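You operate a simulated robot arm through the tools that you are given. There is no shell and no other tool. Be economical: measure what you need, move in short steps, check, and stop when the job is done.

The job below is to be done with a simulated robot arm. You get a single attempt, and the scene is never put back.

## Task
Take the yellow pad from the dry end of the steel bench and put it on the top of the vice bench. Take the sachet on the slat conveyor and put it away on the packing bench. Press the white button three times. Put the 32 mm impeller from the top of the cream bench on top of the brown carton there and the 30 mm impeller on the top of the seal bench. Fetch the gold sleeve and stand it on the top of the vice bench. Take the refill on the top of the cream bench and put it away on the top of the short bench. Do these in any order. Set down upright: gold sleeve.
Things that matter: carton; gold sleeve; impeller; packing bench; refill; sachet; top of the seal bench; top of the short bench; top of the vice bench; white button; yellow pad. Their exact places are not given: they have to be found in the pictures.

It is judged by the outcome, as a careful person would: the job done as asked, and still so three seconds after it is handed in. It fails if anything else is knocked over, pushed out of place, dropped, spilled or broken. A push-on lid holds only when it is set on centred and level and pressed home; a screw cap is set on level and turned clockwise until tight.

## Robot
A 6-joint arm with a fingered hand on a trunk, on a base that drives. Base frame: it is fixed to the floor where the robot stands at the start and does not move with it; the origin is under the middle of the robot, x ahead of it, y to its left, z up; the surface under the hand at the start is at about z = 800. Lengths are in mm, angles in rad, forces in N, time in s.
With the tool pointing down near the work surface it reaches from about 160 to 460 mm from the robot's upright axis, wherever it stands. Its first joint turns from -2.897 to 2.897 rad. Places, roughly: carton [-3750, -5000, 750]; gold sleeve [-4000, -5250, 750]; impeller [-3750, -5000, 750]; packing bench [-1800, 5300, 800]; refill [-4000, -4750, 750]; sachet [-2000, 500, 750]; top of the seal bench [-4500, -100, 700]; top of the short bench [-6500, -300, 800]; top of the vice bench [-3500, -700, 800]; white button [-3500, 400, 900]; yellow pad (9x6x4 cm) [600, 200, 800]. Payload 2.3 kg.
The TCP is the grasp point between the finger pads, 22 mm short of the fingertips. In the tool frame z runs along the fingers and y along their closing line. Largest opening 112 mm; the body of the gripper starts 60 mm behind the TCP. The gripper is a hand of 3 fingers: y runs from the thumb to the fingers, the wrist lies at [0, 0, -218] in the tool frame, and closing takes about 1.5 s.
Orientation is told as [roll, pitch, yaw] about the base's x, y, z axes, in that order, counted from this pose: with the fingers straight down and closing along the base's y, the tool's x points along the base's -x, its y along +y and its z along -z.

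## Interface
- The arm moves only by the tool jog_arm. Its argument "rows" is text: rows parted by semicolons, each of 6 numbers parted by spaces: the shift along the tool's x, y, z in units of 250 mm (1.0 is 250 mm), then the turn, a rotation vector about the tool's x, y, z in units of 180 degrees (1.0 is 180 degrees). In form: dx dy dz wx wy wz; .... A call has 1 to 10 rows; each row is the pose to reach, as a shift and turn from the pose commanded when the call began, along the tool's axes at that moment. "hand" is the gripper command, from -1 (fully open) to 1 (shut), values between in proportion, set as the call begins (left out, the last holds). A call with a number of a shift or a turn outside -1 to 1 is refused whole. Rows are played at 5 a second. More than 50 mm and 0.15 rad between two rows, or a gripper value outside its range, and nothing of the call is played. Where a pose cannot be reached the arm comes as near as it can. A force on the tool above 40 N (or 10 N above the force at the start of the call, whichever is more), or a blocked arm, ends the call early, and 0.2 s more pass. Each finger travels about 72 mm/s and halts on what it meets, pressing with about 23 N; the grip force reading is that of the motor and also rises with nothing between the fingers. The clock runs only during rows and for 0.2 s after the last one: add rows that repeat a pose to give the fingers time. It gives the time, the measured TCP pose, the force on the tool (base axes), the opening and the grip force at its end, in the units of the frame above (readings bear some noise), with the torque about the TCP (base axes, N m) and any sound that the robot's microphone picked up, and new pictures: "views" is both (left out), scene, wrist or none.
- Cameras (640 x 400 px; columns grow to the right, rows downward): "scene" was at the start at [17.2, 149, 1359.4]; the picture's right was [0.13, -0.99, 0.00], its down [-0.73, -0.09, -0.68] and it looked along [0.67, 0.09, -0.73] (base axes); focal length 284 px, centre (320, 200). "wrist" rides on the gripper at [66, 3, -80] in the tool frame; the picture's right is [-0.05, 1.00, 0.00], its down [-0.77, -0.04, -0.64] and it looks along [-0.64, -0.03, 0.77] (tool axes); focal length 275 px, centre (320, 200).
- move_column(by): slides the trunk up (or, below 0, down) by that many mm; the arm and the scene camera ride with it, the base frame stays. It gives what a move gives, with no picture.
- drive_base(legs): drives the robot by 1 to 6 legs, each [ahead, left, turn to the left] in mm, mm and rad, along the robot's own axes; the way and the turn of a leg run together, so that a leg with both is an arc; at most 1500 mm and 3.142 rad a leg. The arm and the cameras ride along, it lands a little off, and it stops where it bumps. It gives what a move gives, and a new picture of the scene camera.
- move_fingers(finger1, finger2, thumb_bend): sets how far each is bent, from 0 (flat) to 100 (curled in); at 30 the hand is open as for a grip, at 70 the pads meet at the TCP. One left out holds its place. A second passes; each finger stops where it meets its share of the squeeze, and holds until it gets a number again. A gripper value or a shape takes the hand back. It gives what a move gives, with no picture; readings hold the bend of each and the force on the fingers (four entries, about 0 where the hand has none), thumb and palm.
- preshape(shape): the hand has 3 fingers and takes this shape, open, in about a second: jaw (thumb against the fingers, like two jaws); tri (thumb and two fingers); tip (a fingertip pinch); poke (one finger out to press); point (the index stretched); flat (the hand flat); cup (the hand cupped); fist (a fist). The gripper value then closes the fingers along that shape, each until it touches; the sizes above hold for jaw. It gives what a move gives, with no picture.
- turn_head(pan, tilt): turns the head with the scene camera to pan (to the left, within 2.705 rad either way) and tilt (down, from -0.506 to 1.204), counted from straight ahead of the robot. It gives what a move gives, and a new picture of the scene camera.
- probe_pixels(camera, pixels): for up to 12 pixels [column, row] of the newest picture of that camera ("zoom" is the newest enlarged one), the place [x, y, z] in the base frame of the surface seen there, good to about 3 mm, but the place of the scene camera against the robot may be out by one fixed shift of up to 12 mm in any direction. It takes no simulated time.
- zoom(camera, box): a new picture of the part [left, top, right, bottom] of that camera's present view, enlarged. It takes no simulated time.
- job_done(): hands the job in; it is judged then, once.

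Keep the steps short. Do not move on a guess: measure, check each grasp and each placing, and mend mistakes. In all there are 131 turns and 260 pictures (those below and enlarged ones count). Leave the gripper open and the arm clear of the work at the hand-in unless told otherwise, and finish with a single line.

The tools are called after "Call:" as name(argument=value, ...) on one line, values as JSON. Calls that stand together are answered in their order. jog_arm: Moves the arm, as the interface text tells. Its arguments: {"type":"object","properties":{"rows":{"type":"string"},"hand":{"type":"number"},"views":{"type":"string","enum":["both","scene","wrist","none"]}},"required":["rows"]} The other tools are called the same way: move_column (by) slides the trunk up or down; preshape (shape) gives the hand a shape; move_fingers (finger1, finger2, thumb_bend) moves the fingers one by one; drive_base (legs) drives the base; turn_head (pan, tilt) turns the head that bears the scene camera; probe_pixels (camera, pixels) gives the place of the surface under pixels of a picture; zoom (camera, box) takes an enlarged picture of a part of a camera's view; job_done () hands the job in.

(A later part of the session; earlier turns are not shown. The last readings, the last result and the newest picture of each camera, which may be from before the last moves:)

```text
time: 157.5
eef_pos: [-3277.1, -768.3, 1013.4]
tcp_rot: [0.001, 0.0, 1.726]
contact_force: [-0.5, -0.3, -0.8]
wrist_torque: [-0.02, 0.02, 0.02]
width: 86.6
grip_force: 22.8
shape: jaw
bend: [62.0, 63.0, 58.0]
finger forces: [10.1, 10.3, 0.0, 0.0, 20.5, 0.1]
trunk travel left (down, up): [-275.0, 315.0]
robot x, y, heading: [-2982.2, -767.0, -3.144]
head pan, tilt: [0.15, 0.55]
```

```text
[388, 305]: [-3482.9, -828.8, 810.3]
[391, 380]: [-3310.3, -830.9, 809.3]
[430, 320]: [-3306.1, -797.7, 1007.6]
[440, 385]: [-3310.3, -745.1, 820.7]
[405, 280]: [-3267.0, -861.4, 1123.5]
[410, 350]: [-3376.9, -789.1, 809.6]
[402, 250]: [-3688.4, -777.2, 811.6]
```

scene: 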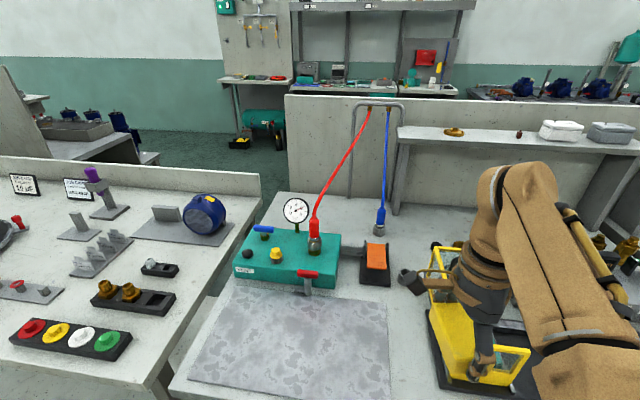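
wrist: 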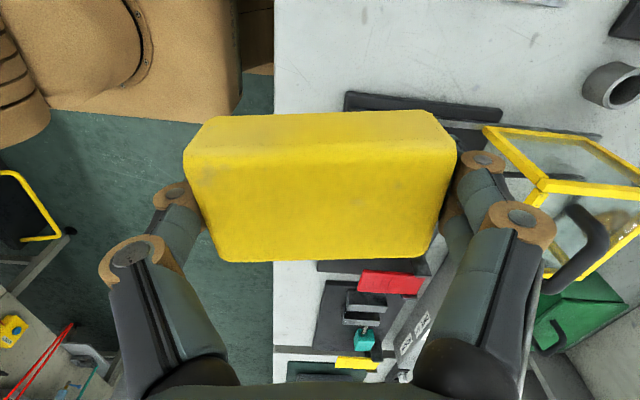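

Bare strip is y -826…-745. Target for the pad centre: (-3400,-786). I'll go out and down to 60 mm above it first.

Call:
jog_arm(rows="0 0.15 0.1 0 0 0.025; 0 0.3 0.22 0 0 0.049; 0 0.4 0.36 0 0 0.049; -0.005 0.497 0.5 0 0 0.049; -0.005 0.497 0.5 0 0 0.049", views="both")

```text
time: 158.7
eef_pos: [-3400.2, -785.8, 889.8]
tcp_rot: [0.001, 0.0, 1.575]
contact_force: [-0.3, 0.0, -0.6]
wrist_torque: [-0.01, -0.02, 0.02]
width: 86.2
grip_force: 22.8
shape: jaw
bend: [62.0, 63.0, 58.0]
finger forces: [10.3, 10.3, 0.1, 0.0, 20.5, 0.0]
trunk travel left (down, up): [-275.0, 315.0]
robot x, y, heading: [-2985.9, -770.5, -3.142]
head pan, tilt: [0.15, 0.55]
```

scene: 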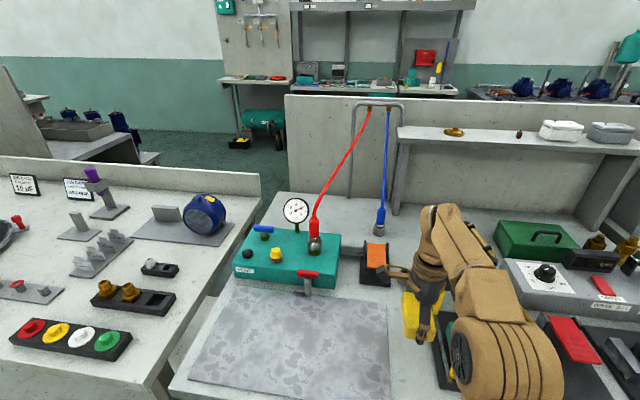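
wrist: 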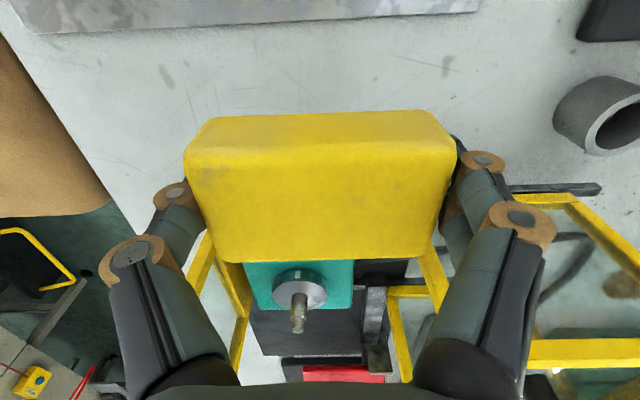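

Call:
probe_pixels(camera="wrist", pixels=[[300, 24], [420, 18], [150, 30], [300, 80], [218, 250], [430, 285], [520, 180], [560, 120]])

```text
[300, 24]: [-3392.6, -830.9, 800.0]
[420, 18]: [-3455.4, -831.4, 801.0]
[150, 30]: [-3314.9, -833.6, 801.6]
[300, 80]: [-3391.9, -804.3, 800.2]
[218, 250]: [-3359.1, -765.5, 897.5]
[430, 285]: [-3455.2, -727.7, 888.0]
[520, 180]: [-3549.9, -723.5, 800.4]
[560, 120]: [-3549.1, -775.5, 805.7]
```

Clear. Lower to z≈831, then release.

Call:
jog_arm(rows="0.008 0 0.12 0 0 0; 0.008 0 0.2 0 0 0; 0.008 0 0.233 0 0 0; 0.008 0 0.233 0 0 0", views="none")

Call:
jog_arm(rows="0 0 0 0 0 0; 0 0 0 0 0 0; 0 0 0 0 0 0; 0 0 0 0 0 0; 0 0 0 0 0 0", hand=-1, views="wrist")

```text
time: 159.7
eef_pos: [-3399.5, -788.9, 829.3]
tcp_rot: [0.0, 0.0, 1.575]
contact_force: [-0.5, -0.1, -0.8]
wrist_torque: [-0.03, 0.02, 0.01]
width: 86.4
grip_force: 22.8
shape: jaw
bend: [62.0, 63.0, 58.0]
finger forces: [10.1, 10.3, 0.1, 0.0, 20.4, 0.1]
trunk travel left (down, up): [-275.0, 315.0]
robot x, y, heading: [-2984.7, -767.6, -3.138]
head pan, tilt: [0.15, 0.55]
```

```text
time: 160.9
eef_pos: [-3399.3, -788.0, 830.6]
tcp_rot: [0.0, 0.0, 1.575]
contact_force: [-0.1, 0.1, -0.1]
wrist_torque: [-0.01, 0.02, 0.0]
width: 112.0
grip_force: 0.1
shape: jaw
bend: [30.0, 30.0, 30.0]
finger forces: [0.0, 0.1, 0.0, 0.0, 0.1, 0.0]
trunk travel left (down, up): [-275.0, 315.0]
robot x, y, heading: [-2985.5, -766.1, -3.143]
head pan, tilt: [0.15, 0.55]
```

wrist: 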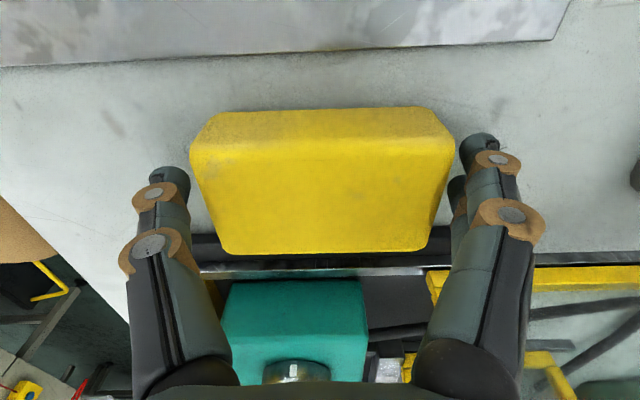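

The pad sits on the bench top. Lift clear and retract.

Call:
jog_arm(rows="0 0 -0.18 0 0 0; 0 0 -0.36 0 0 0; 0 -0.1 -0.5 0 0 -0.04; 0 -0.25 -0.6 0 0 -0.08; 0 -0.4 -0.7 0 0 -0.125; 0 -0.48 -0.74 0 0 -0.17; 0 -0.48 -0.74 0 0 -0.215; 0 -0.48 -0.74 0 0 -0.26; 0 -0.48 -0.74 0 0 -0.305; 0 -0.48 -0.74 0 0 -0.35", views="none")

Call:
jog_arm(rows="0 0 0 0 0 -0.045; 0 0 0 0 0 -0.09; 0 0 0 0 0 -0.135; 0 0 0 0 0 -0.15", views="none")

Call:
turn_head(pan=-0.75, tilt=0.5)

Call:
zoom(camera="scene", box=[150, 100, 470, 300])

```text
time: 163.1
eef_pos: [-3280.4, -788.8, 1014.4]
tcp_rot: [0.0, -0.001, 2.678]
contact_force: [-0.3, 0.2, -0.6]
wrist_torque: [0.01, 0.01, -0.01]
width: 112.1
grip_force: 0.1
shape: jaw
bend: [30.0, 30.0, 30.0]
finger forces: [0.0, 0.1, 0.0, 0.0, 0.0, 0.1]
trunk travel left (down, up): [-275.0, 315.0]
robot x, y, heading: [-2984.5, -770.8, -3.145]
head pan, tilt: [0.15, 0.55]
```

```text
time: 164.1
eef_pos: [-3279.6, -789.0, 1014.8]
tcp_rot: [0.0, 0.0, -3.133]
contact_force: [-0.2, 0.2, 0.0]
wrist_torque: [-0.03, 0.02, 0.02]
width: 111.9
grip_force: 0.1
shape: jaw
bend: [30.0, 30.0, 30.0]
finger forces: [0.0, 0.0, 0.0, 0.1, 0.1, 0.0]
trunk travel left (down, up): [-275.0, 315.0]
robot x, y, heading: [-2981.7, -769.3, -3.14]
head pan, tilt: [0.15, 0.55]
```

```text
time: 165.3
eef_pos: [-3280.3, -788.9, 1015.7]
tcp_rot: [0.0, 0.0, -3.14]
contact_force: [0.4, 0.5, -0.1]
wrist_torque: [-0.05, -0.02, 0.01]
width: 111.9
grip_force: 0.1
shape: jaw
bend: [30.0, 30.0, 30.0]
finger forces: [0.0, 0.0, 0.0, 0.0, 0.0, 0.0]
trunk travel left (down, up): [-275.0, 315.0]
robot x, y, heading: [-2979.1, -769.4, -3.143]
head pan, tilt: [-0.75, 0.499]
```

scene: 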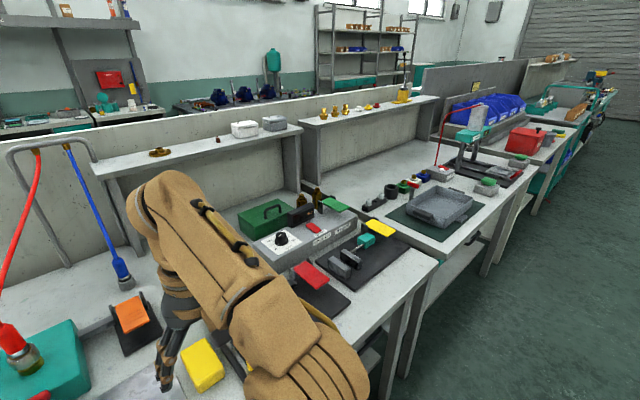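

```text
2.00 times, centred on (310, 200) of scene
```

zoom: 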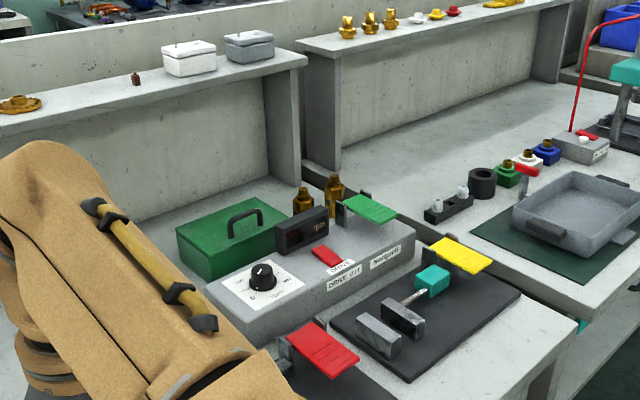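

The white button appears on the grey box in front of the counting press. I'll back off, sidestep right to it, and look.

Call:
drive_base(legs=[[-200, 0, 0], [0, -1150, 0]])

Call:
turn_head(pan=0.1, tilt=0.6)

```text
time: 172.4
eef_pos: [-3077.9, 369.3, 1015.5]
tcp_rot: [0.0, 0.0, 3.141]
contact_force: [-0.7, -1.3, 0.1]
wrist_torque: [-0.01, 0.03, 0.01]
width: 111.8
grip_force: 0.1
shape: jaw
bend: [30.0, 30.0, 30.0]
finger forces: [0.1, 0.0, 0.0, 0.0, 0.0, 0.1]
trunk travel left (down, up): [-275.0, 315.0]
robot x, y, heading: [-2781.0, 388.1, 3.143]
head pan, tilt: [-0.75, 0.499]
```

scene: 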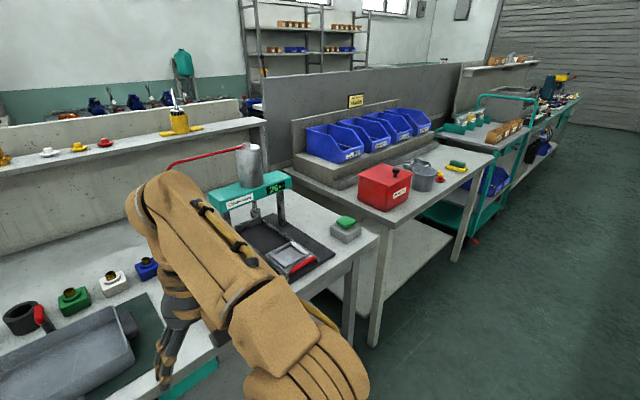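

```text
time: 173.6
eef_pos: [-3077.0, 368.4, 1015.5]
tcp_rot: [0.0, -0.001, 3.141]
contact_force: [0.8, -0.5, -0.4]
wrist_torque: [0.01, 0.02, -0.02]
width: 112.1
grip_force: 0.1
shape: jaw
bend: [30.0, 30.0, 30.0]
finger forces: [0.0, 0.0, 0.1, 0.0, 0.0, 0.1]
trunk travel left (down, up): [-275.0, 315.0]
robot x, y, heading: [-2780.5, 386.9, 3.137]
head pan, tilt: [0.099, 0.6]
```

scene: 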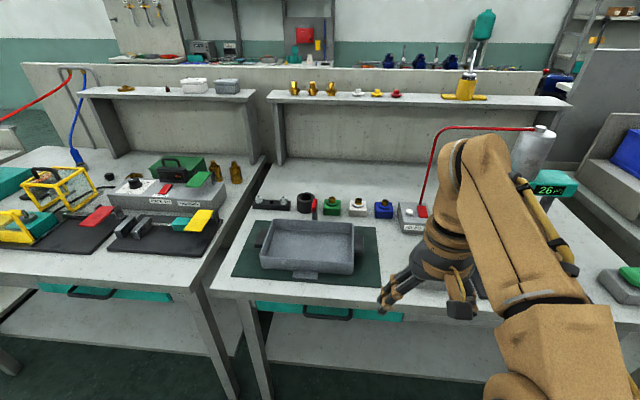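

Call:
zoom(camera="scene", box=[240, 160, 450, 290])

Call:
probe_pixels(camera="scene", pixels=[[410, 207], [415, 220], [357, 200], [330, 205], [384, 205], [303, 202], [270, 203], [397, 91], [359, 91], [405, 290]])

```text
3.05 times, centred on (345, 225) of scene
```

zoom: 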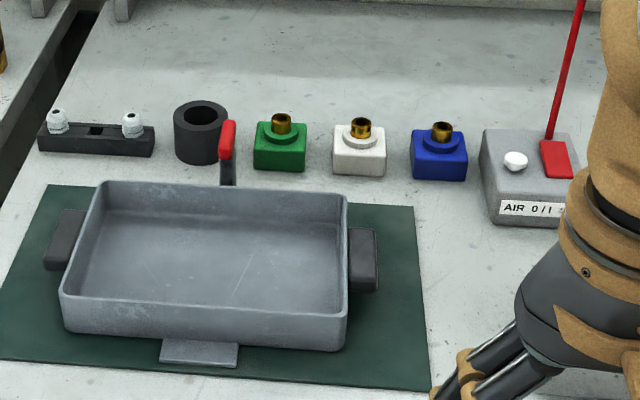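

```text
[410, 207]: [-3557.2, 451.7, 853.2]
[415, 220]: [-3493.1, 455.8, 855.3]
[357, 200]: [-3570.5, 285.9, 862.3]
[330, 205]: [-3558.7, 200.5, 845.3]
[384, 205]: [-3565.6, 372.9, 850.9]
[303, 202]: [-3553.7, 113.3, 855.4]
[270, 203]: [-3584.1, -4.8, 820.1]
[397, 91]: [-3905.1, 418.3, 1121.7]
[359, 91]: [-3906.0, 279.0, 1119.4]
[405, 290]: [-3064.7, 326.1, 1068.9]
```

Call:
probe_pixels(camera="zoom", pixels=[[515, 160], [510, 158], [521, 158], [515, 166], [500, 150], [530, 185], [515, 153], [558, 160], [490, 200]])

```text
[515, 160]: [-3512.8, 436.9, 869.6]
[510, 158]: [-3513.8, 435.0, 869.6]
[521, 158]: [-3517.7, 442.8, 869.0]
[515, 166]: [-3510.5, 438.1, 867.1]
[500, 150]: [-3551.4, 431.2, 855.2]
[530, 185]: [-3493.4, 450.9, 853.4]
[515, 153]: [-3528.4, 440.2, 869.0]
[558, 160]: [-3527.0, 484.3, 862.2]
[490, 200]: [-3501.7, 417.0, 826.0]
```

The white dome on the "AIR" box is at about (-3515,438,~860). I'll drive up to the bench and set the poke shape.

Call:
drive_base(legs=[[0, -55, 0], [210, 0, 0]])

Call:
preshape(shape="poke")

Call:
jog_arm(rows="0 0 0 0 -0.045 0; 0 0 0 0 -0.09 0; 0 0 0 0 -0.135 0; -0.15 0 0 0 -0.18 0; -0.3 0 0 0 -0.191 0; -0.3 0 0 0 -0.191 0", views="both")

```text
time: 175.8
eef_pos: [-3288.6, 425.4, 1015.8]
tcp_rot: [0.0, 0.0, 3.139]
contact_force: [0.1, 0.5, 0.4]
wrist_torque: [0.02, 0.01, -0.02]
width: 111.7
grip_force: 0.0
shape: jaw
bend: [30.0, 30.0, 30.0]
finger forces: [0.0, 0.0, 0.0, 0.0, 0.0, 0.1]
trunk travel left (down, up): [-275.0, 315.0]
robot x, y, heading: [-2988.8, 438.5, 3.137]
head pan, tilt: [0.099, 0.6]
```

scene: 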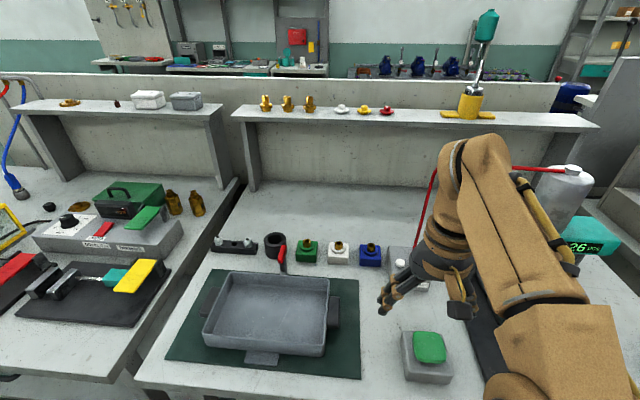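

```text
time: 176.7
eef_pos: [-3289.0, 424.3, 1015.8]
tcp_rot: [-0.002, 0.0, 3.141]
contact_force: [-0.6, 0.0, 0.2]
wrist_torque: [0.01, 0.01, -0.01]
width: 0.0
grip_force: 0.0
shape: poke
bend: [100.0, 100.0, 46.0]
finger forces: [0.0, 0.0, 0.0, 0.0, 0.0, 0.0]
trunk travel left (down, up): [-275.0, 315.0]
robot x, y, heading: [-2990.0, 444.3, 3.136]
head pan, tilt: [0.099, 0.6]
```

```text
time: 178.1
eef_pos: [-3363.0, 424.3, 1015.2]
tcp_rot: [0.001, -0.601, 3.14]
contact_force: [-0.5, -0.3, 0.4]
wrist_torque: [-0.01, -0.04, 0.01]
width: 0.0
grip_force: 0.1
shape: poke
bend: [100.0, 100.0, 46.0]
finger forces: [0.1, 0.1, 0.0, 0.1, 0.0, 0.1]
trunk travel left (down, up): [-275.0, 315.0]
robot x, y, heading: [-2992.3, 442.8, 3.135]
head pan, tilt: [0.099, 0.6]
```

scene: 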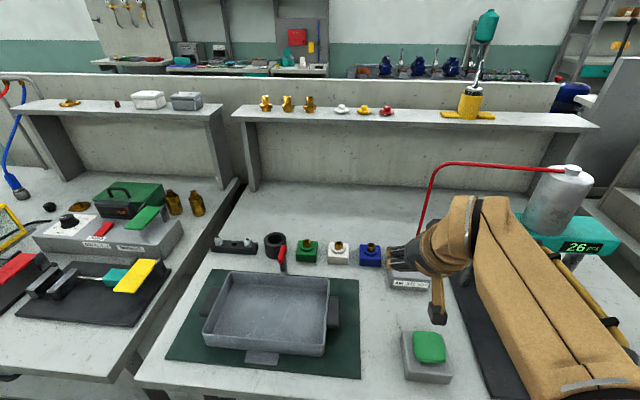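
wrist: 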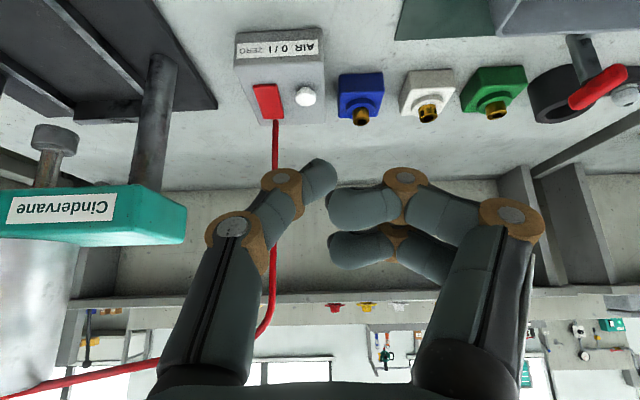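

The thumb is the poking digit; its tip appears at tool ≈(0,3,26). I'll measure the white dome from the wrist camera.

Call:
probe_pixels(camera="wrist", pixels=[[305, 96], [300, 96], [311, 96], [305, 90], [305, 103], [290, 75], [268, 100], [322, 168], [325, 180]])

Call:
zoom(camera="wrist", box=[220, 20, 420, 220])

```text
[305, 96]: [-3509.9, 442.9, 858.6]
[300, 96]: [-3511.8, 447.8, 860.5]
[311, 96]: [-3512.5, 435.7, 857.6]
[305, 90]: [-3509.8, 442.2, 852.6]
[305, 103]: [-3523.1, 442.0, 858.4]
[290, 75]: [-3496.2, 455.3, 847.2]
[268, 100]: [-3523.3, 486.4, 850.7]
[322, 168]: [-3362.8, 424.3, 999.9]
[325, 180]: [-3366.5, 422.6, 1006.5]
```

```text
2.00 times, centred on (320, 120) of wrist
```

zoom: 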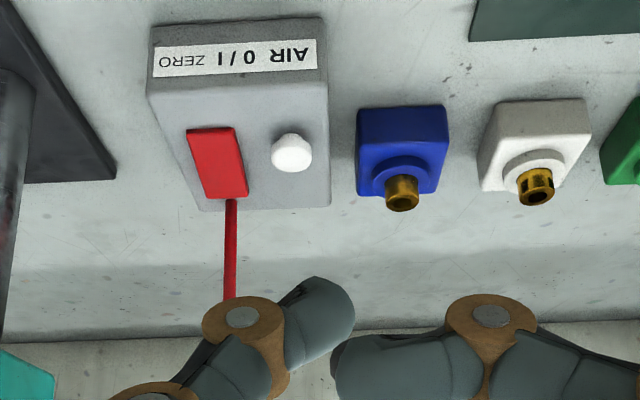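

Button top centre ≈(-3516,442,859). I'll bring the thumb tip to about 15 mm above it.

Call:
jog_arm(rows="-0.046 -0.021 0.175 0 0 0; -0.093 -0.042 0.35 0 0 0; -0.14 -0.063 0.52 0 0 0; -0.186 -0.084 0.68 0 0 0; -0.186 -0.084 0.68 0 0 0", views="both")

Call:
zoom(camera="wrist", box=[220, 80, 420, 240])

```text
time: 179.2
eef_pos: [-3500.1, 446.5, 900.6]
tcp_rot: [-0.001, -0.6, 3.139]
contact_force: [0.7, 0.4, -0.5]
wrist_torque: [-0.04, 0.02, -0.02]
width: 0.0
grip_force: 0.0
shape: poke
bend: [100.0, 100.0, 46.0]
finger forces: [0.1, 0.0, 0.0, 0.0, 0.1, 0.1]
trunk travel left (down, up): [-275.0, 315.0]
robot x, y, heading: [-2996.8, 443.6, 3.137]
head pan, tilt: [0.099, 0.6]
```

scene: 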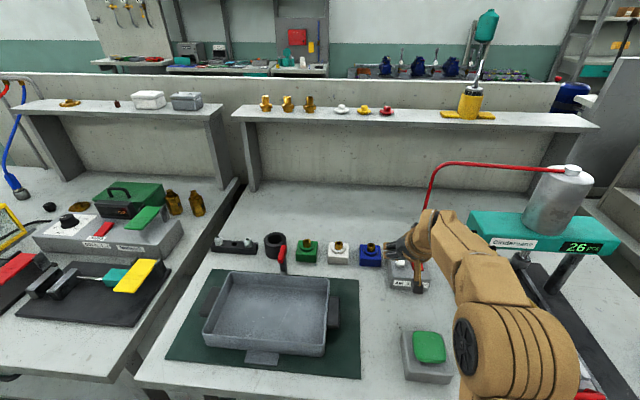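
wrist: 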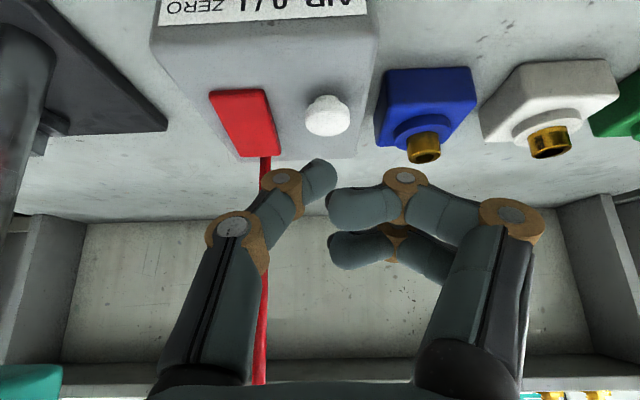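

```text
2.50 times, centred on (320, 160) of wrist
```

zoom: 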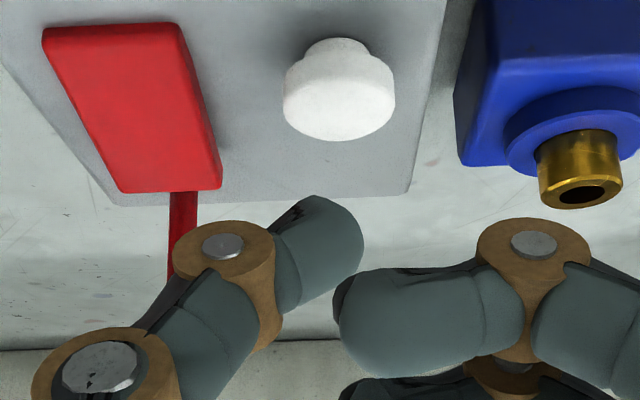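

The tip is right above the dome by ~20 mm. I'll press straight down step by step.

Call:
jog_arm(rows="0.027 0.004 0.04 0 0 0; 0.0407 0.004 0.0594 0 0 0; 0.0452 0.004 0.066 0 0 0; 0.0497 0.004 0.0726 0 0 0; 0.0542 0.004 0.0792 0 0 0", views="wrist")

```text
time: 180.4
eef_pos: [-3498.1, 445.2, 877.2]
tcp_rot: [0.001, -0.6, 3.14]
contact_force: [-0.1, -0.5, 1.2]
wrist_torque: [0.01, 0.03, -0.02]
width: 0.2
grip_force: 0.0
shape: poke
bend: [100.0, 100.0, 46.0]
finger forces: [0.0, 0.0, 0.0, 0.1, 1.3, 0.0]
trunk travel left (down, up): [-275.0, 315.0]
robot x, y, heading: [-2991.0, 442.4, 3.135]
head pan, tilt: [0.099, 0.6]
```

wrist: 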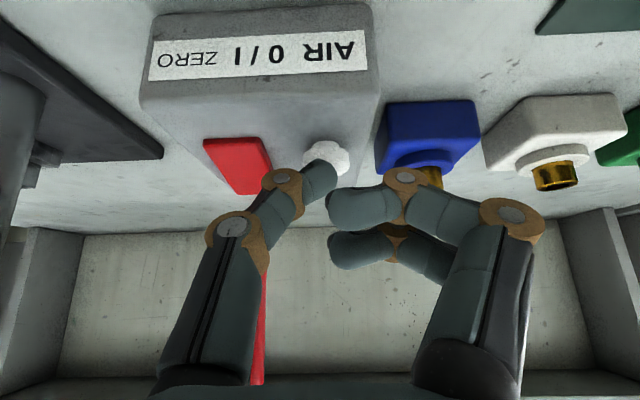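

Contact begins (thumb 1.3 N). Press further in 1.5 mm steps.

Call:
jog_arm(rows="0.0034 0 0.005 0 0 0; 0.0068 0 0.01 0 0 0; 0.0102 0 0.015 0 0 0; 0.0136 0 0.02 0 0 0", views="wrist")

```text
time: 181.4
eef_pos: [-3496.1, 445.9, 872.5]
tcp_rot: [0.002, -0.602, 3.14]
contact_force: [4.6, 1.4, 8.9]
wrist_torque: [0.02, 0.06, -0.04]
width: 0.0
grip_force: 0.1
shape: poke
bend: [100.0, 100.0, 46.0]
finger forces: [0.0, 0.1, 0.0, 0.0, 10.0, 0.0]
trunk travel left (down, up): [-275.0, 315.0]
robot x, y, heading: [-2994.3, 441.2, 3.139]
head pan, tilt: [0.099, 0.6]
heard: click
```

wrist: 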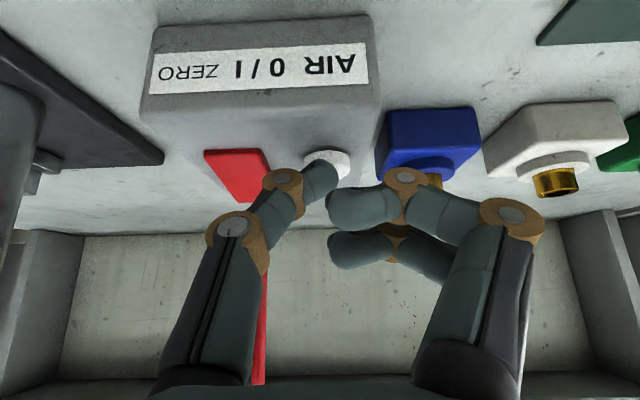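

Click: first press done. Release 10 mm fully, then press the second time.

Call:
jog_arm(rows="-0.0136 0 -0.02 0 0 0; -0.0271 0 -0.0396 0 0 0; -0.0271 0 -0.0396 0 0 0; -0.0271 0 -0.0396 0 0 0", views="none")

Call:
jog_arm(rows="0.0136 0 0.02 0 0 0; 0.0203 0 0.0296 0 0 0; 0.0237 0 0.0346 0 0 0; 0.0271 0 0.0396 0 0 0; 0.0271 0 0.0396 0 0 0", views="none")

Call:
jog_arm(rows="-0.0136 0 -0.02 0 0 0; -0.0271 0 -0.0396 0 0 0; -0.0271 0 -0.0396 0 0 0; -0.0271 0 -0.0396 0 0 0", views="none")

```text
time: 182.4
eef_pos: [-3497.9, 445.3, 883.6]
tcp_rot: [0.0, -0.601, 3.14]
contact_force: [-0.1, 0.0, 0.1]
wrist_torque: [0.01, 0.01, 0.02]
width: 0.1
grip_force: 0.0
shape: poke
bend: [100.0, 100.0, 46.0]
finger forces: [0.0, 0.0, 0.0, 0.0, 0.1, 0.0]
trunk travel left (down, up): [-275.0, 315.0]
robot x, y, heading: [-2991.6, 443.4, 3.14]
head pan, tilt: [0.099, 0.6]
```

```text
time: 183.7
eef_pos: [-3497.7, 445.1, 871.2]
tcp_rot: [-0.001, -0.603, 3.14]
contact_force: [4.3, 2.0, 9.4]
wrist_torque: [0.04, 0.06, -0.01]
width: 0.3
grip_force: 0.0
shape: poke
bend: [100.0, 100.0, 46.0]
finger forces: [0.0, 0.0, 0.1, 0.0, 10.5, 0.0]
trunk travel left (down, up): [-275.0, 315.0]
robot x, y, heading: [-2995.3, 444.2, 3.138]
head pan, tilt: [0.099, 0.6]
heard: click
```

```text
time: 184.7
eef_pos: [-3498.0, 444.8, 882.9]
tcp_rot: [0.0, -0.603, 3.139]
contact_force: [0.4, 1.2, -0.4]
wrist_torque: [-0.02, 0.02, -0.02]
width: 0.0
grip_force: 0.1
shape: poke
bend: [100.0, 100.0, 46.0]
finger forces: [0.0, 0.0, 0.0, 0.0, 0.1, 0.0]
trunk travel left (down, up): [-275.0, 315.0]
robot x, y, heading: [-2989.7, 440.8, 3.136]
head pan, tilt: [0.099, 0.6]
```

Second click. Now the third press, then withdraw and straighten the tool.

Call:
jog_arm(rows="0.0136 0 0.02 0 0 0; 0.0203 0 0.0296 0 0 0; 0.0237 0 0.0346 0 0 0; 0.0271 0 0.0396 0 0 0; 0.0271 0 0.0396 0 0 0", views="none")

Call:
jog_arm(rows="-0.03 0 -0.05 0 0 0; -0.05 0 -0.2 0 0 0; 0 0 -0.38 0 0 0; 0.05 0 -0.55 0 0 0; 0.1 0 -0.72 0 0 0; 0.1 0 -0.72 0 0.045 0; 0.1 0 -0.72 0 0.09 0; 0.1 0 -0.72 0 0.135 0; 0.1 0 -0.72 0 0.18 0; 0.1 0 -0.72 0 0.191 0", views="none")

```text
time: 185.8
eef_pos: [-3496.3, 444.9, 872.2]
tcp_rot: [0.002, -0.602, 3.14]
contact_force: [3.0, 0.4, 9.4]
wrist_torque: [0.01, 0.01, -0.05]
width: 0.1
grip_force: 0.0
shape: poke
bend: [100.0, 100.0, 46.0]
finger forces: [0.1, 0.0, 0.0, 0.0, 10.3, 0.0]
trunk travel left (down, up): [-275.0, 315.0]
robot x, y, heading: [-2993.0, 445.1, 3.133]
head pan, tilt: [0.099, 0.6]
heard: click
```

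```text
time: 188.1
eef_pos: [-3375.5, 444.1, 1006.6]
tcp_rot: [0.002, -0.035, 3.141]
contact_force: [0.5, -0.2, 0.0]
wrist_torque: [0.03, 0.02, -0.01]
width: 0.2
grip_force: 0.0
shape: poke
bend: [100.0, 100.0, 46.0]
finger forces: [0.0, 0.1, 0.0, 0.1, 0.0, 0.1]
trunk travel left (down, up): [-275.0, 315.0]
robot x, y, heading: [-2993.6, 444.6, 3.138]
head pan, tilt: [0.099, 0.6]
```

Three clicks. Reset the hand to jaw, retract, back off and turn to face the conveyor.

Call:
jog_arm(rows="0.15 0 0 0 0 0; 0.3 0 0 0 0 0; 0.34 0 0 0 0.005 0", views="none")

Call:
preshape(shape="jaw")

Call:
drive_base(legs=[[-390, 0, 0], [0, 0, 3.14]])

Call:
turn_head(pan=0.15, tilt=0.6)

```text
time: 188.8
eef_pos: [-3290.0, 444.4, 1006.0]
tcp_rot: [0.0, 0.014, 3.14]
contact_force: [-0.5, -0.8, -0.5]
wrist_torque: [0.02, 0.0, 0.01]
width: 0.1
grip_force: 0.0
shape: poke
bend: [100.0, 100.0, 46.0]
finger forces: [0.0, 0.0, 0.0, 0.1, 0.1, 0.1]
trunk travel left (down, up): [-275.0, 315.0]
robot x, y, heading: [-2989.2, 443.5, 3.136]
head pan, tilt: [0.099, 0.6]
```

```text
time: 189.8
eef_pos: [-3290.9, 443.9, 1005.8]
tcp_rot: [-0.001, 0.017, 3.141]
contact_force: [-1.1, 0.1, 0.9]
wrist_torque: [-0.03, 0.02, -0.03]
width: 112.0
grip_force: 0.0
shape: jaw
bend: [30.0, 30.0, 30.0]
finger forces: [0.1, 0.0, 0.0, 0.0, 0.1, 0.0]
trunk travel left (down, up): [-275.0, 315.0]
robot x, y, heading: [-2991.3, 445.1, 3.14]
head pan, tilt: [0.099, 0.6]
```

```text
time: 199.6
eef_pos: [-2306.7, 447.6, 1005.8]
tcp_rot: [0.0, 0.017, 0.019]
contact_force: [-0.7, -0.3, -0.3]
wrist_torque: [-0.01, 0.02, 0.05]
width: 111.9
grip_force: 0.1
shape: jaw
bend: [30.0, 30.0, 30.0]
finger forces: [0.1, 0.1, 0.0, 0.0, 0.0, 0.0]
trunk travel left (down, up): [-275.0, 315.0]
robot x, y, heading: [-2605.9, 443.8, 0.018]
head pan, tilt: [0.099, 0.6]
```

scene: 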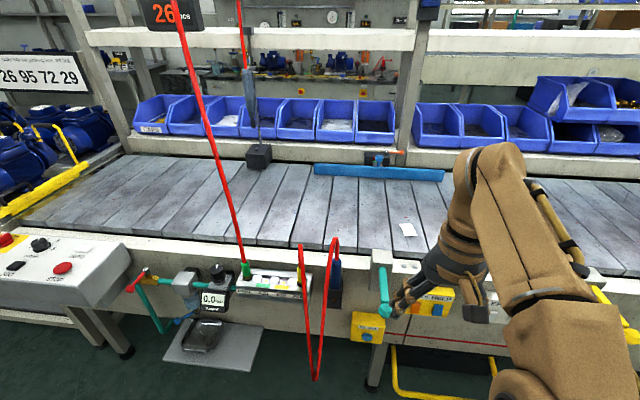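

```text
time: 200.2
eef_pos: [-2305.9, 448.2, 1004.8]
tcp_rot: [0.0, 0.016, 0.021]
contact_force: [-1.0, 0.9, -0.5]
wrist_torque: [0.0, -0.03, 0.0]
width: 111.8
grip_force: 0.0
shape: jaw
bend: [30.0, 30.0, 30.0]
finger forces: [0.0, 0.0, 0.1, 0.1, 0.0, 0.0]
trunk travel left (down, up): [-275.0, 315.0]
robot x, y, heading: [-2609.3, 444.2, 0.02]
head pan, tilt: [0.15, 0.6]
```

scene: 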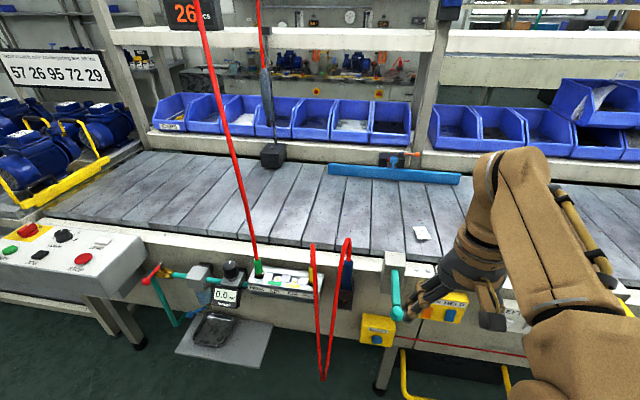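

Call:
zoom(camera="scene", box=[330, 190, 510, 310])

Call:
probe_pixels(camera="scene", pixels=[[421, 233], [415, 227], [429, 239], [400, 235], [440, 252], [395, 300], [395, 258], [350, 240], [440, 310], [400, 175], [375, 330], [300, 240]])

```text
3.33 times, centred on (420, 250) of scene
```

zoom: 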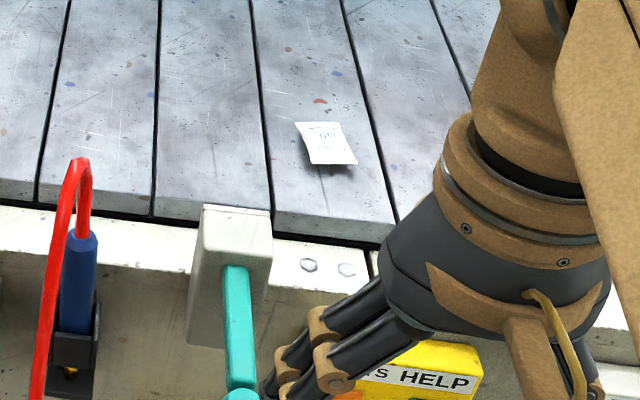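

```text
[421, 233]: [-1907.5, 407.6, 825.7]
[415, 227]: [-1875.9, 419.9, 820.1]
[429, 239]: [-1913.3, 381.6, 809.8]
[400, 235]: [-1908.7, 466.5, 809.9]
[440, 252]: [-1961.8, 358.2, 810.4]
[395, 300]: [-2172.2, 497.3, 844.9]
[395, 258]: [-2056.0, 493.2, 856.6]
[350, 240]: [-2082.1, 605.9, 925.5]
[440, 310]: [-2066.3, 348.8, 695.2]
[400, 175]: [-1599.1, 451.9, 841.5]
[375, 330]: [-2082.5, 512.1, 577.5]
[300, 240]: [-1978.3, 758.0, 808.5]
```

Call:
probe_pixels(camera="scene", pixels=[[403, 385], [402, 355], [508, 370], [450, 395], [383, 375], [398, 312], [385, 270], [325, 378], [320, 250], [348, 242], [420, 380]])

Call:
turn_head(pan=-0.1, tilt=0.95)

```text
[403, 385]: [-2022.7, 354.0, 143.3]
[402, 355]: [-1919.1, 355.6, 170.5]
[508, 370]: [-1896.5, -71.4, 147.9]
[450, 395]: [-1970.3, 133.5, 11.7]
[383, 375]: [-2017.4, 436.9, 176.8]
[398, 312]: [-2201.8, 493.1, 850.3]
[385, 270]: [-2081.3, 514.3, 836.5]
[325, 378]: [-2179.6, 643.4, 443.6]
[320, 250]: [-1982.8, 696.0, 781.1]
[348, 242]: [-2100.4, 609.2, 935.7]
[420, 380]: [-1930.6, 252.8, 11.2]
```

```text
time: 201.1
eef_pos: [-2306.5, 446.9, 1004.5]
tcp_rot: [0.002, 0.017, 0.021]
contact_force: [0.6, 0.9, -0.2]
wrist_torque: [0.01, -0.02, -0.02]
width: 111.9
grip_force: 0.0
shape: jaw
bend: [30.0, 30.0, 30.0]
finger forces: [0.1, 0.1, 0.0, 0.0, 0.1, 0.0]
trunk travel left (down, up): [-275.0, 315.0]
robot x, y, heading: [-2604.7, 441.7, 0.018]
head pan, tilt: [-0.099, 0.949]
```

scene: 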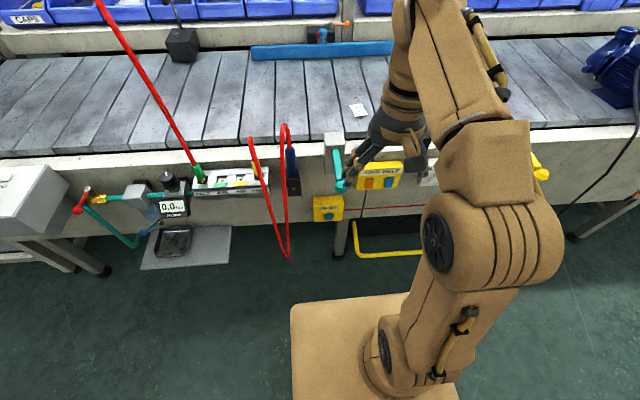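

Call:
probe_pixels(camera="scene", pixels=[[295, 310], [300, 370], [405, 298], [350, 350], [360, 253], [350, 185], [385, 180], [430, 190], [340, 185], [530, 170]])

```text
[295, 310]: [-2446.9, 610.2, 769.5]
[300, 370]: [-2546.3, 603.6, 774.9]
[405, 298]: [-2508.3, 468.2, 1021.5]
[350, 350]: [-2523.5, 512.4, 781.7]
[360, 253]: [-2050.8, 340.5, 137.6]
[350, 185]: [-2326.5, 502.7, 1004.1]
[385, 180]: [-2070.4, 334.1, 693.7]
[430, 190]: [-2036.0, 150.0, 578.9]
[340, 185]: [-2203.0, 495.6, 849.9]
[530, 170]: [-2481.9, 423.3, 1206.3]
```

The chassis extends about 160 mm ahead of the axis. I'll move to (-2315,297), clear of the teal lever at y≈495.

Call:
drive_base(legs=[[0, -145, -0.02], [288, 0, 0]])

Call:
jog_arm(rows="-0.08 0.08 0.05 0 0 0; -0.18 0.17 0.15 0 0 0; -0.28 0.26 0.25 0 0 0; -0.38 0.34 0.35 0 0 0; -0.4 0.37 0.38 0 0 0; -0.4 0.37 0.38 0 0 0", views="both")

```text
time: 204.0
eef_pos: [-2017.2, 295.3, 1005.7]
tcp_rot: [0.0, 0.014, 0.004]
contact_force: [0.8, 0.2, -0.1]
wrist_torque: [0.03, 0.02, 0.03]
width: 111.9
grip_force: 0.0
shape: jaw
bend: [30.0, 30.0, 30.0]
finger forces: [0.1, 0.0, 0.0, 0.0, 0.0, 0.1]
trunk travel left (down, up): [-275.0, 315.0]
robot x, y, heading: [-2316.1, 292.7, 0.002]
head pan, tilt: [-0.099, 0.949]
```

scene: 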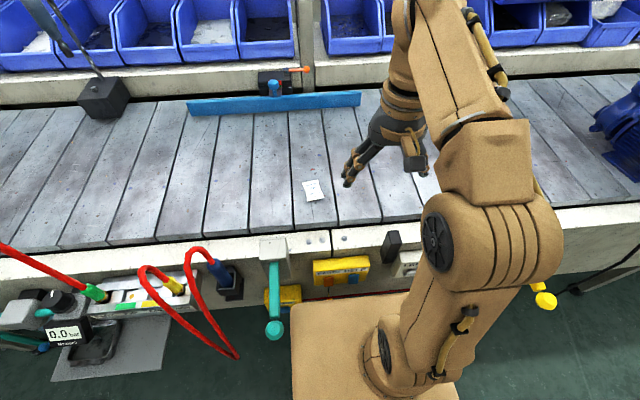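

```text
time: 205.4
eef_pos: [-1919.0, 388.4, 909.0]
tcp_rot: [0.001, 0.014, 0.001]
contact_force: [-0.2, 0.0, -0.5]
wrist_torque: [-0.02, -0.01, -0.01]
width: 111.7
grip_force: 0.1
shape: jaw
bend: [30.0, 30.0, 30.0]
finger forces: [0.0, 0.1, 0.1, 0.0, 0.0, 0.0]
trunk travel left (down, up): [-275.0, 315.0]
robot x, y, heading: [-2313.6, 296.9, 0.0]
head pan, tilt: [-0.099, 0.949]
```

scene: 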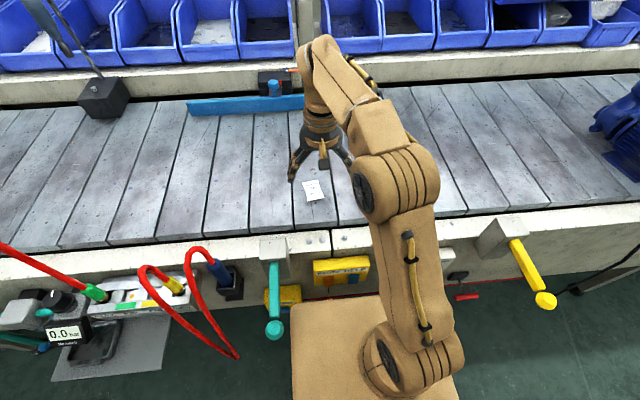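
wrist: 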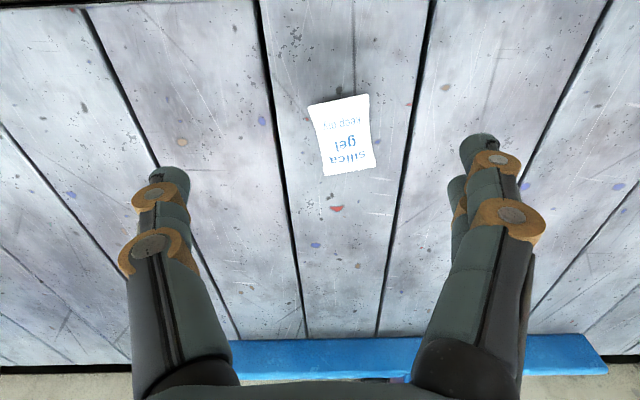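

Silica-gel sachet at wrist px (343,135). Measure its corners.

Call:
probe_pixels(camera="wrist", pixels=[[313, 108], [364, 97], [328, 170], [371, 165], [342, 135], [335, 185], [300, 140], [390, 135]])

Call:
zoom(camera="wrist", box=[280, 80, 400, 200])

```text
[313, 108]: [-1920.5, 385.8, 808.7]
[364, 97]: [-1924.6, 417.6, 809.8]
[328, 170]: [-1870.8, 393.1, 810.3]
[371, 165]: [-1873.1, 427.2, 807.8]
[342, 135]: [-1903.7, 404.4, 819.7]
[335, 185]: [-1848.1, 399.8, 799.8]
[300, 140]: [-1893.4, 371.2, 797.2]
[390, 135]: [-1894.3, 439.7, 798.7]
```

```text
3.33 times, centred on (340, 140) of wrist
```

zoom: 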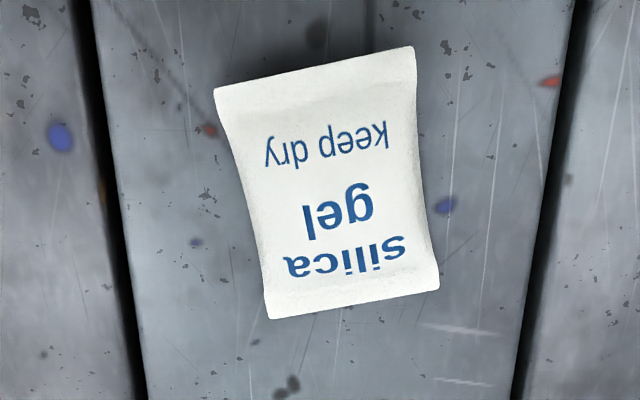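

Sachet centre (-1897,406), about 20 mm thick, turned ~0.16 rad. I'll descend to z≈825 with a matching turn and close.

Call:
jog_arm(rows="-0.088 0.07 0.1 0 0 -0.03; -0.088 0.07 0.25 0 -0.004 -0.05; -0.088 0.07 0.3 0 -0.004 -0.05; -0.088 0.07 0.336 0 -0.004 -0.05; -0.088 0.07 0.336 0 -0.004 -0.05", views="wrist")

Call:
jog_arm(rows="0 0 0 0 0 0; 0 0 0 0 0 0; 0 0 0 0 0 0; 0 0 0 0 0 0; 0 0 0 0 0 0; 0 0 0 0 0 0; 0 0 0 0 0 0", hand=1, views="wrist")

```text
time: 206.6
eef_pos: [-1899.7, 406.3, 823.3]
tcp_rot: [0.002, 0.003, 0.159]
contact_force: [0.3, 0.9, -0.7]
wrist_torque: [0.04, -0.02, -0.01]
width: 112.0
grip_force: 0.1
shape: jaw
bend: [30.0, 30.0, 30.0]
finger forces: [0.0, 0.1, 0.0, 0.0, 0.0, 0.0]
trunk travel left (down, up): [-275.0, 315.0]
robot x, y, heading: [-2318.2, 297.7, 0.001]
head pan, tilt: [-0.099, 0.949]
```

wrist: 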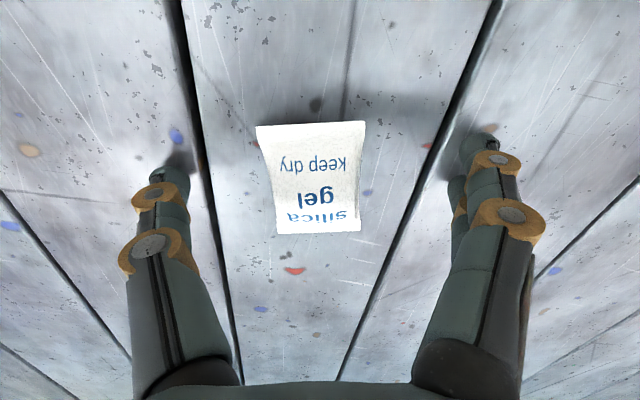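

```text
time: 208.2
eef_pos: [-1899.2, 406.0, 823.4]
tcp_rot: [0.003, 0.003, 0.159]
contact_force: [0.5, 0.2, -0.3]
wrist_torque: [-0.01, -0.01, 0.0]
width: 32.3
grip_force: 22.9
shape: jaw
bend: [73.0, 73.0, 70.0]
finger forces: [10.5, 10.4, 0.0, 0.0, 20.8, 0.0]
trunk travel left (down, up): [-275.0, 315.0]
robot x, y, heading: [-2311.7, 297.8, -0.001]
head pan, tilt: [-0.099, 0.949]
```

wrist: 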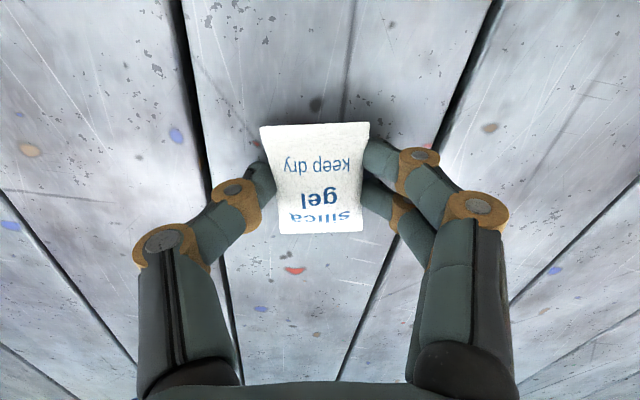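

Held (32 mm, 23 N). Lift, retract, then drive to the packing bench.

Call:
jog_arm(rows="0 0 -0.15 0 0 0.01; 0 0 -0.3 0 0 0.02; 0.05 -0.05 -0.45 0 0 0.03; 0.15 -0.15 -0.55 0 0 0.04; 0.25 -0.25 -0.65 0 0 0.05; 0.35 -0.35 -0.72 0 0 0.05; 0.42 -0.43 -0.74 0 0 0.05", views="none")

Call:
drive_base(legs=[[-310, 0, 0], [0, 0, 1.571], [1500, 0, 0], [1500, 0, 0], [1500, 0, 0], [400, 0, 0]])

Call:
turn_head(pan=-1.2, tilt=0.45)

```text
time: 209.8
eef_pos: [-1986.6, 282.8, 1009.2]
tcp_rot: [0.001, 0.003, 0.001]
contact_force: [-0.3, -0.1, -0.9]
wrist_torque: [-0.03, 0.01, -0.02]
width: 32.1
grip_force: 22.8
shape: jaw
bend: [73.0, 73.0, 70.0]
finger forces: [10.4, 10.5, 0.0, 0.1, 20.8, 0.1]
trunk travel left (down, up): [-275.0, 315.0]
robot x, y, heading: [-2315.7, 298.2, -0.005]
head pan, tilt: [-0.099, 0.949]
```

```text
time: 238.9
eef_pos: [-2522.2, 5530.4, 1009.5]
tcp_rot: [0.002, 0.004, 1.55]
contact_force: [0.7, 0.7, -1.0]
wrist_torque: [0.02, 0.0, -0.04]
width: 32.1
grip_force: 23.0
shape: jaw
bend: [73.0, 73.0, 70.0]
finger forces: [10.5, 10.4, 0.0, 0.1, 20.8, 0.1]
trunk travel left (down, up): [-275.0, 315.0]
robot x, y, heading: [-2543.2, 5199.8, 1.545]
head pan, tilt: [-0.099, 0.949]
```

scene: 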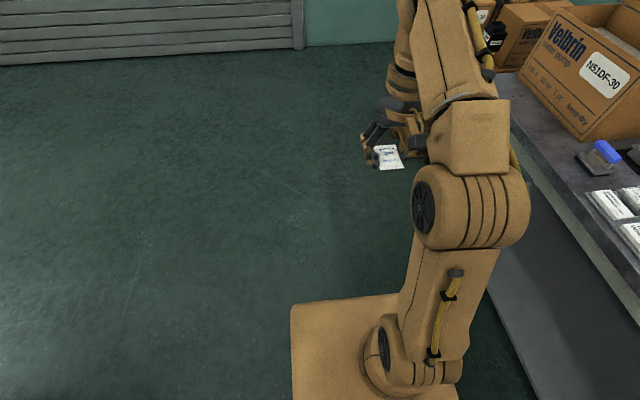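

```text
time: 240.2
eef_pos: [-2521.9, 5529.2, 1008.9]
tcp_rot: [0.004, 0.003, 1.55]
contact_force: [-0.2, -0.1, 0.2]
wrist_torque: [0.0, 0.01, 0.01]
width: 32.0
grip_force: 23.1
shape: jaw
bend: [73.0, 73.0, 70.0]
finger forces: [10.4, 10.4, 0.1, 0.0, 20.8, 0.0]
trunk travel left (down, up): [-275.0, 315.0]
robot x, y, heading: [-2543.1, 5200.5, 1.546]
head pan, tilt: [-1.201, 0.45]
```

scene: 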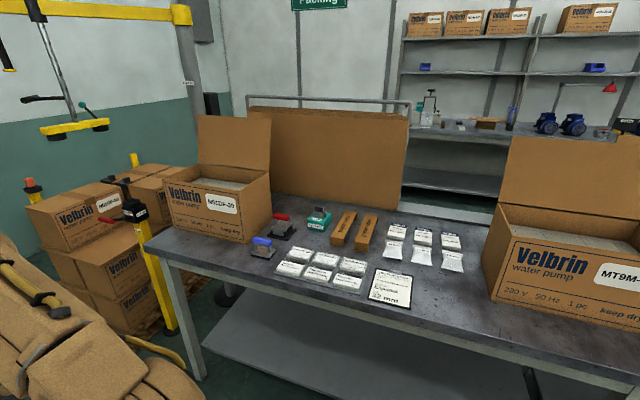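

Similar items lie grouped on the packing bench. I'll look closer to find where the sachet belongs.

Call:
zoom(camera="scene", box=[240, 190, 500, 320])

Call:
probe_pixels(camera="scene", pixels=[[395, 235], [424, 237], [450, 240], [392, 252], [422, 257], [452, 262], [396, 227], [449, 251], [480, 255], [480, 330], [410, 320], [345, 215]])

```text
2.46 times, centred on (370, 255) of scene
```

zoom: 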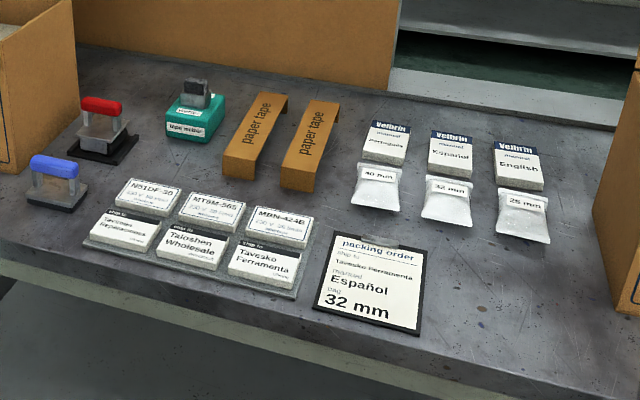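

```text
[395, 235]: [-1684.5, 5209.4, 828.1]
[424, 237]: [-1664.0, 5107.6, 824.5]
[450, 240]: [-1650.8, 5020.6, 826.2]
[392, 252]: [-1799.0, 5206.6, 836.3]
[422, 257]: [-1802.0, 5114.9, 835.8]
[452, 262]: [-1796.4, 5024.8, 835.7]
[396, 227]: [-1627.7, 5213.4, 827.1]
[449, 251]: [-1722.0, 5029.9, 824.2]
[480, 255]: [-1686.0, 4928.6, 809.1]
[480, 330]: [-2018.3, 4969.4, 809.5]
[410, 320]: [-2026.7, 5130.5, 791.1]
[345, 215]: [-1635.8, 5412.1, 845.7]
```

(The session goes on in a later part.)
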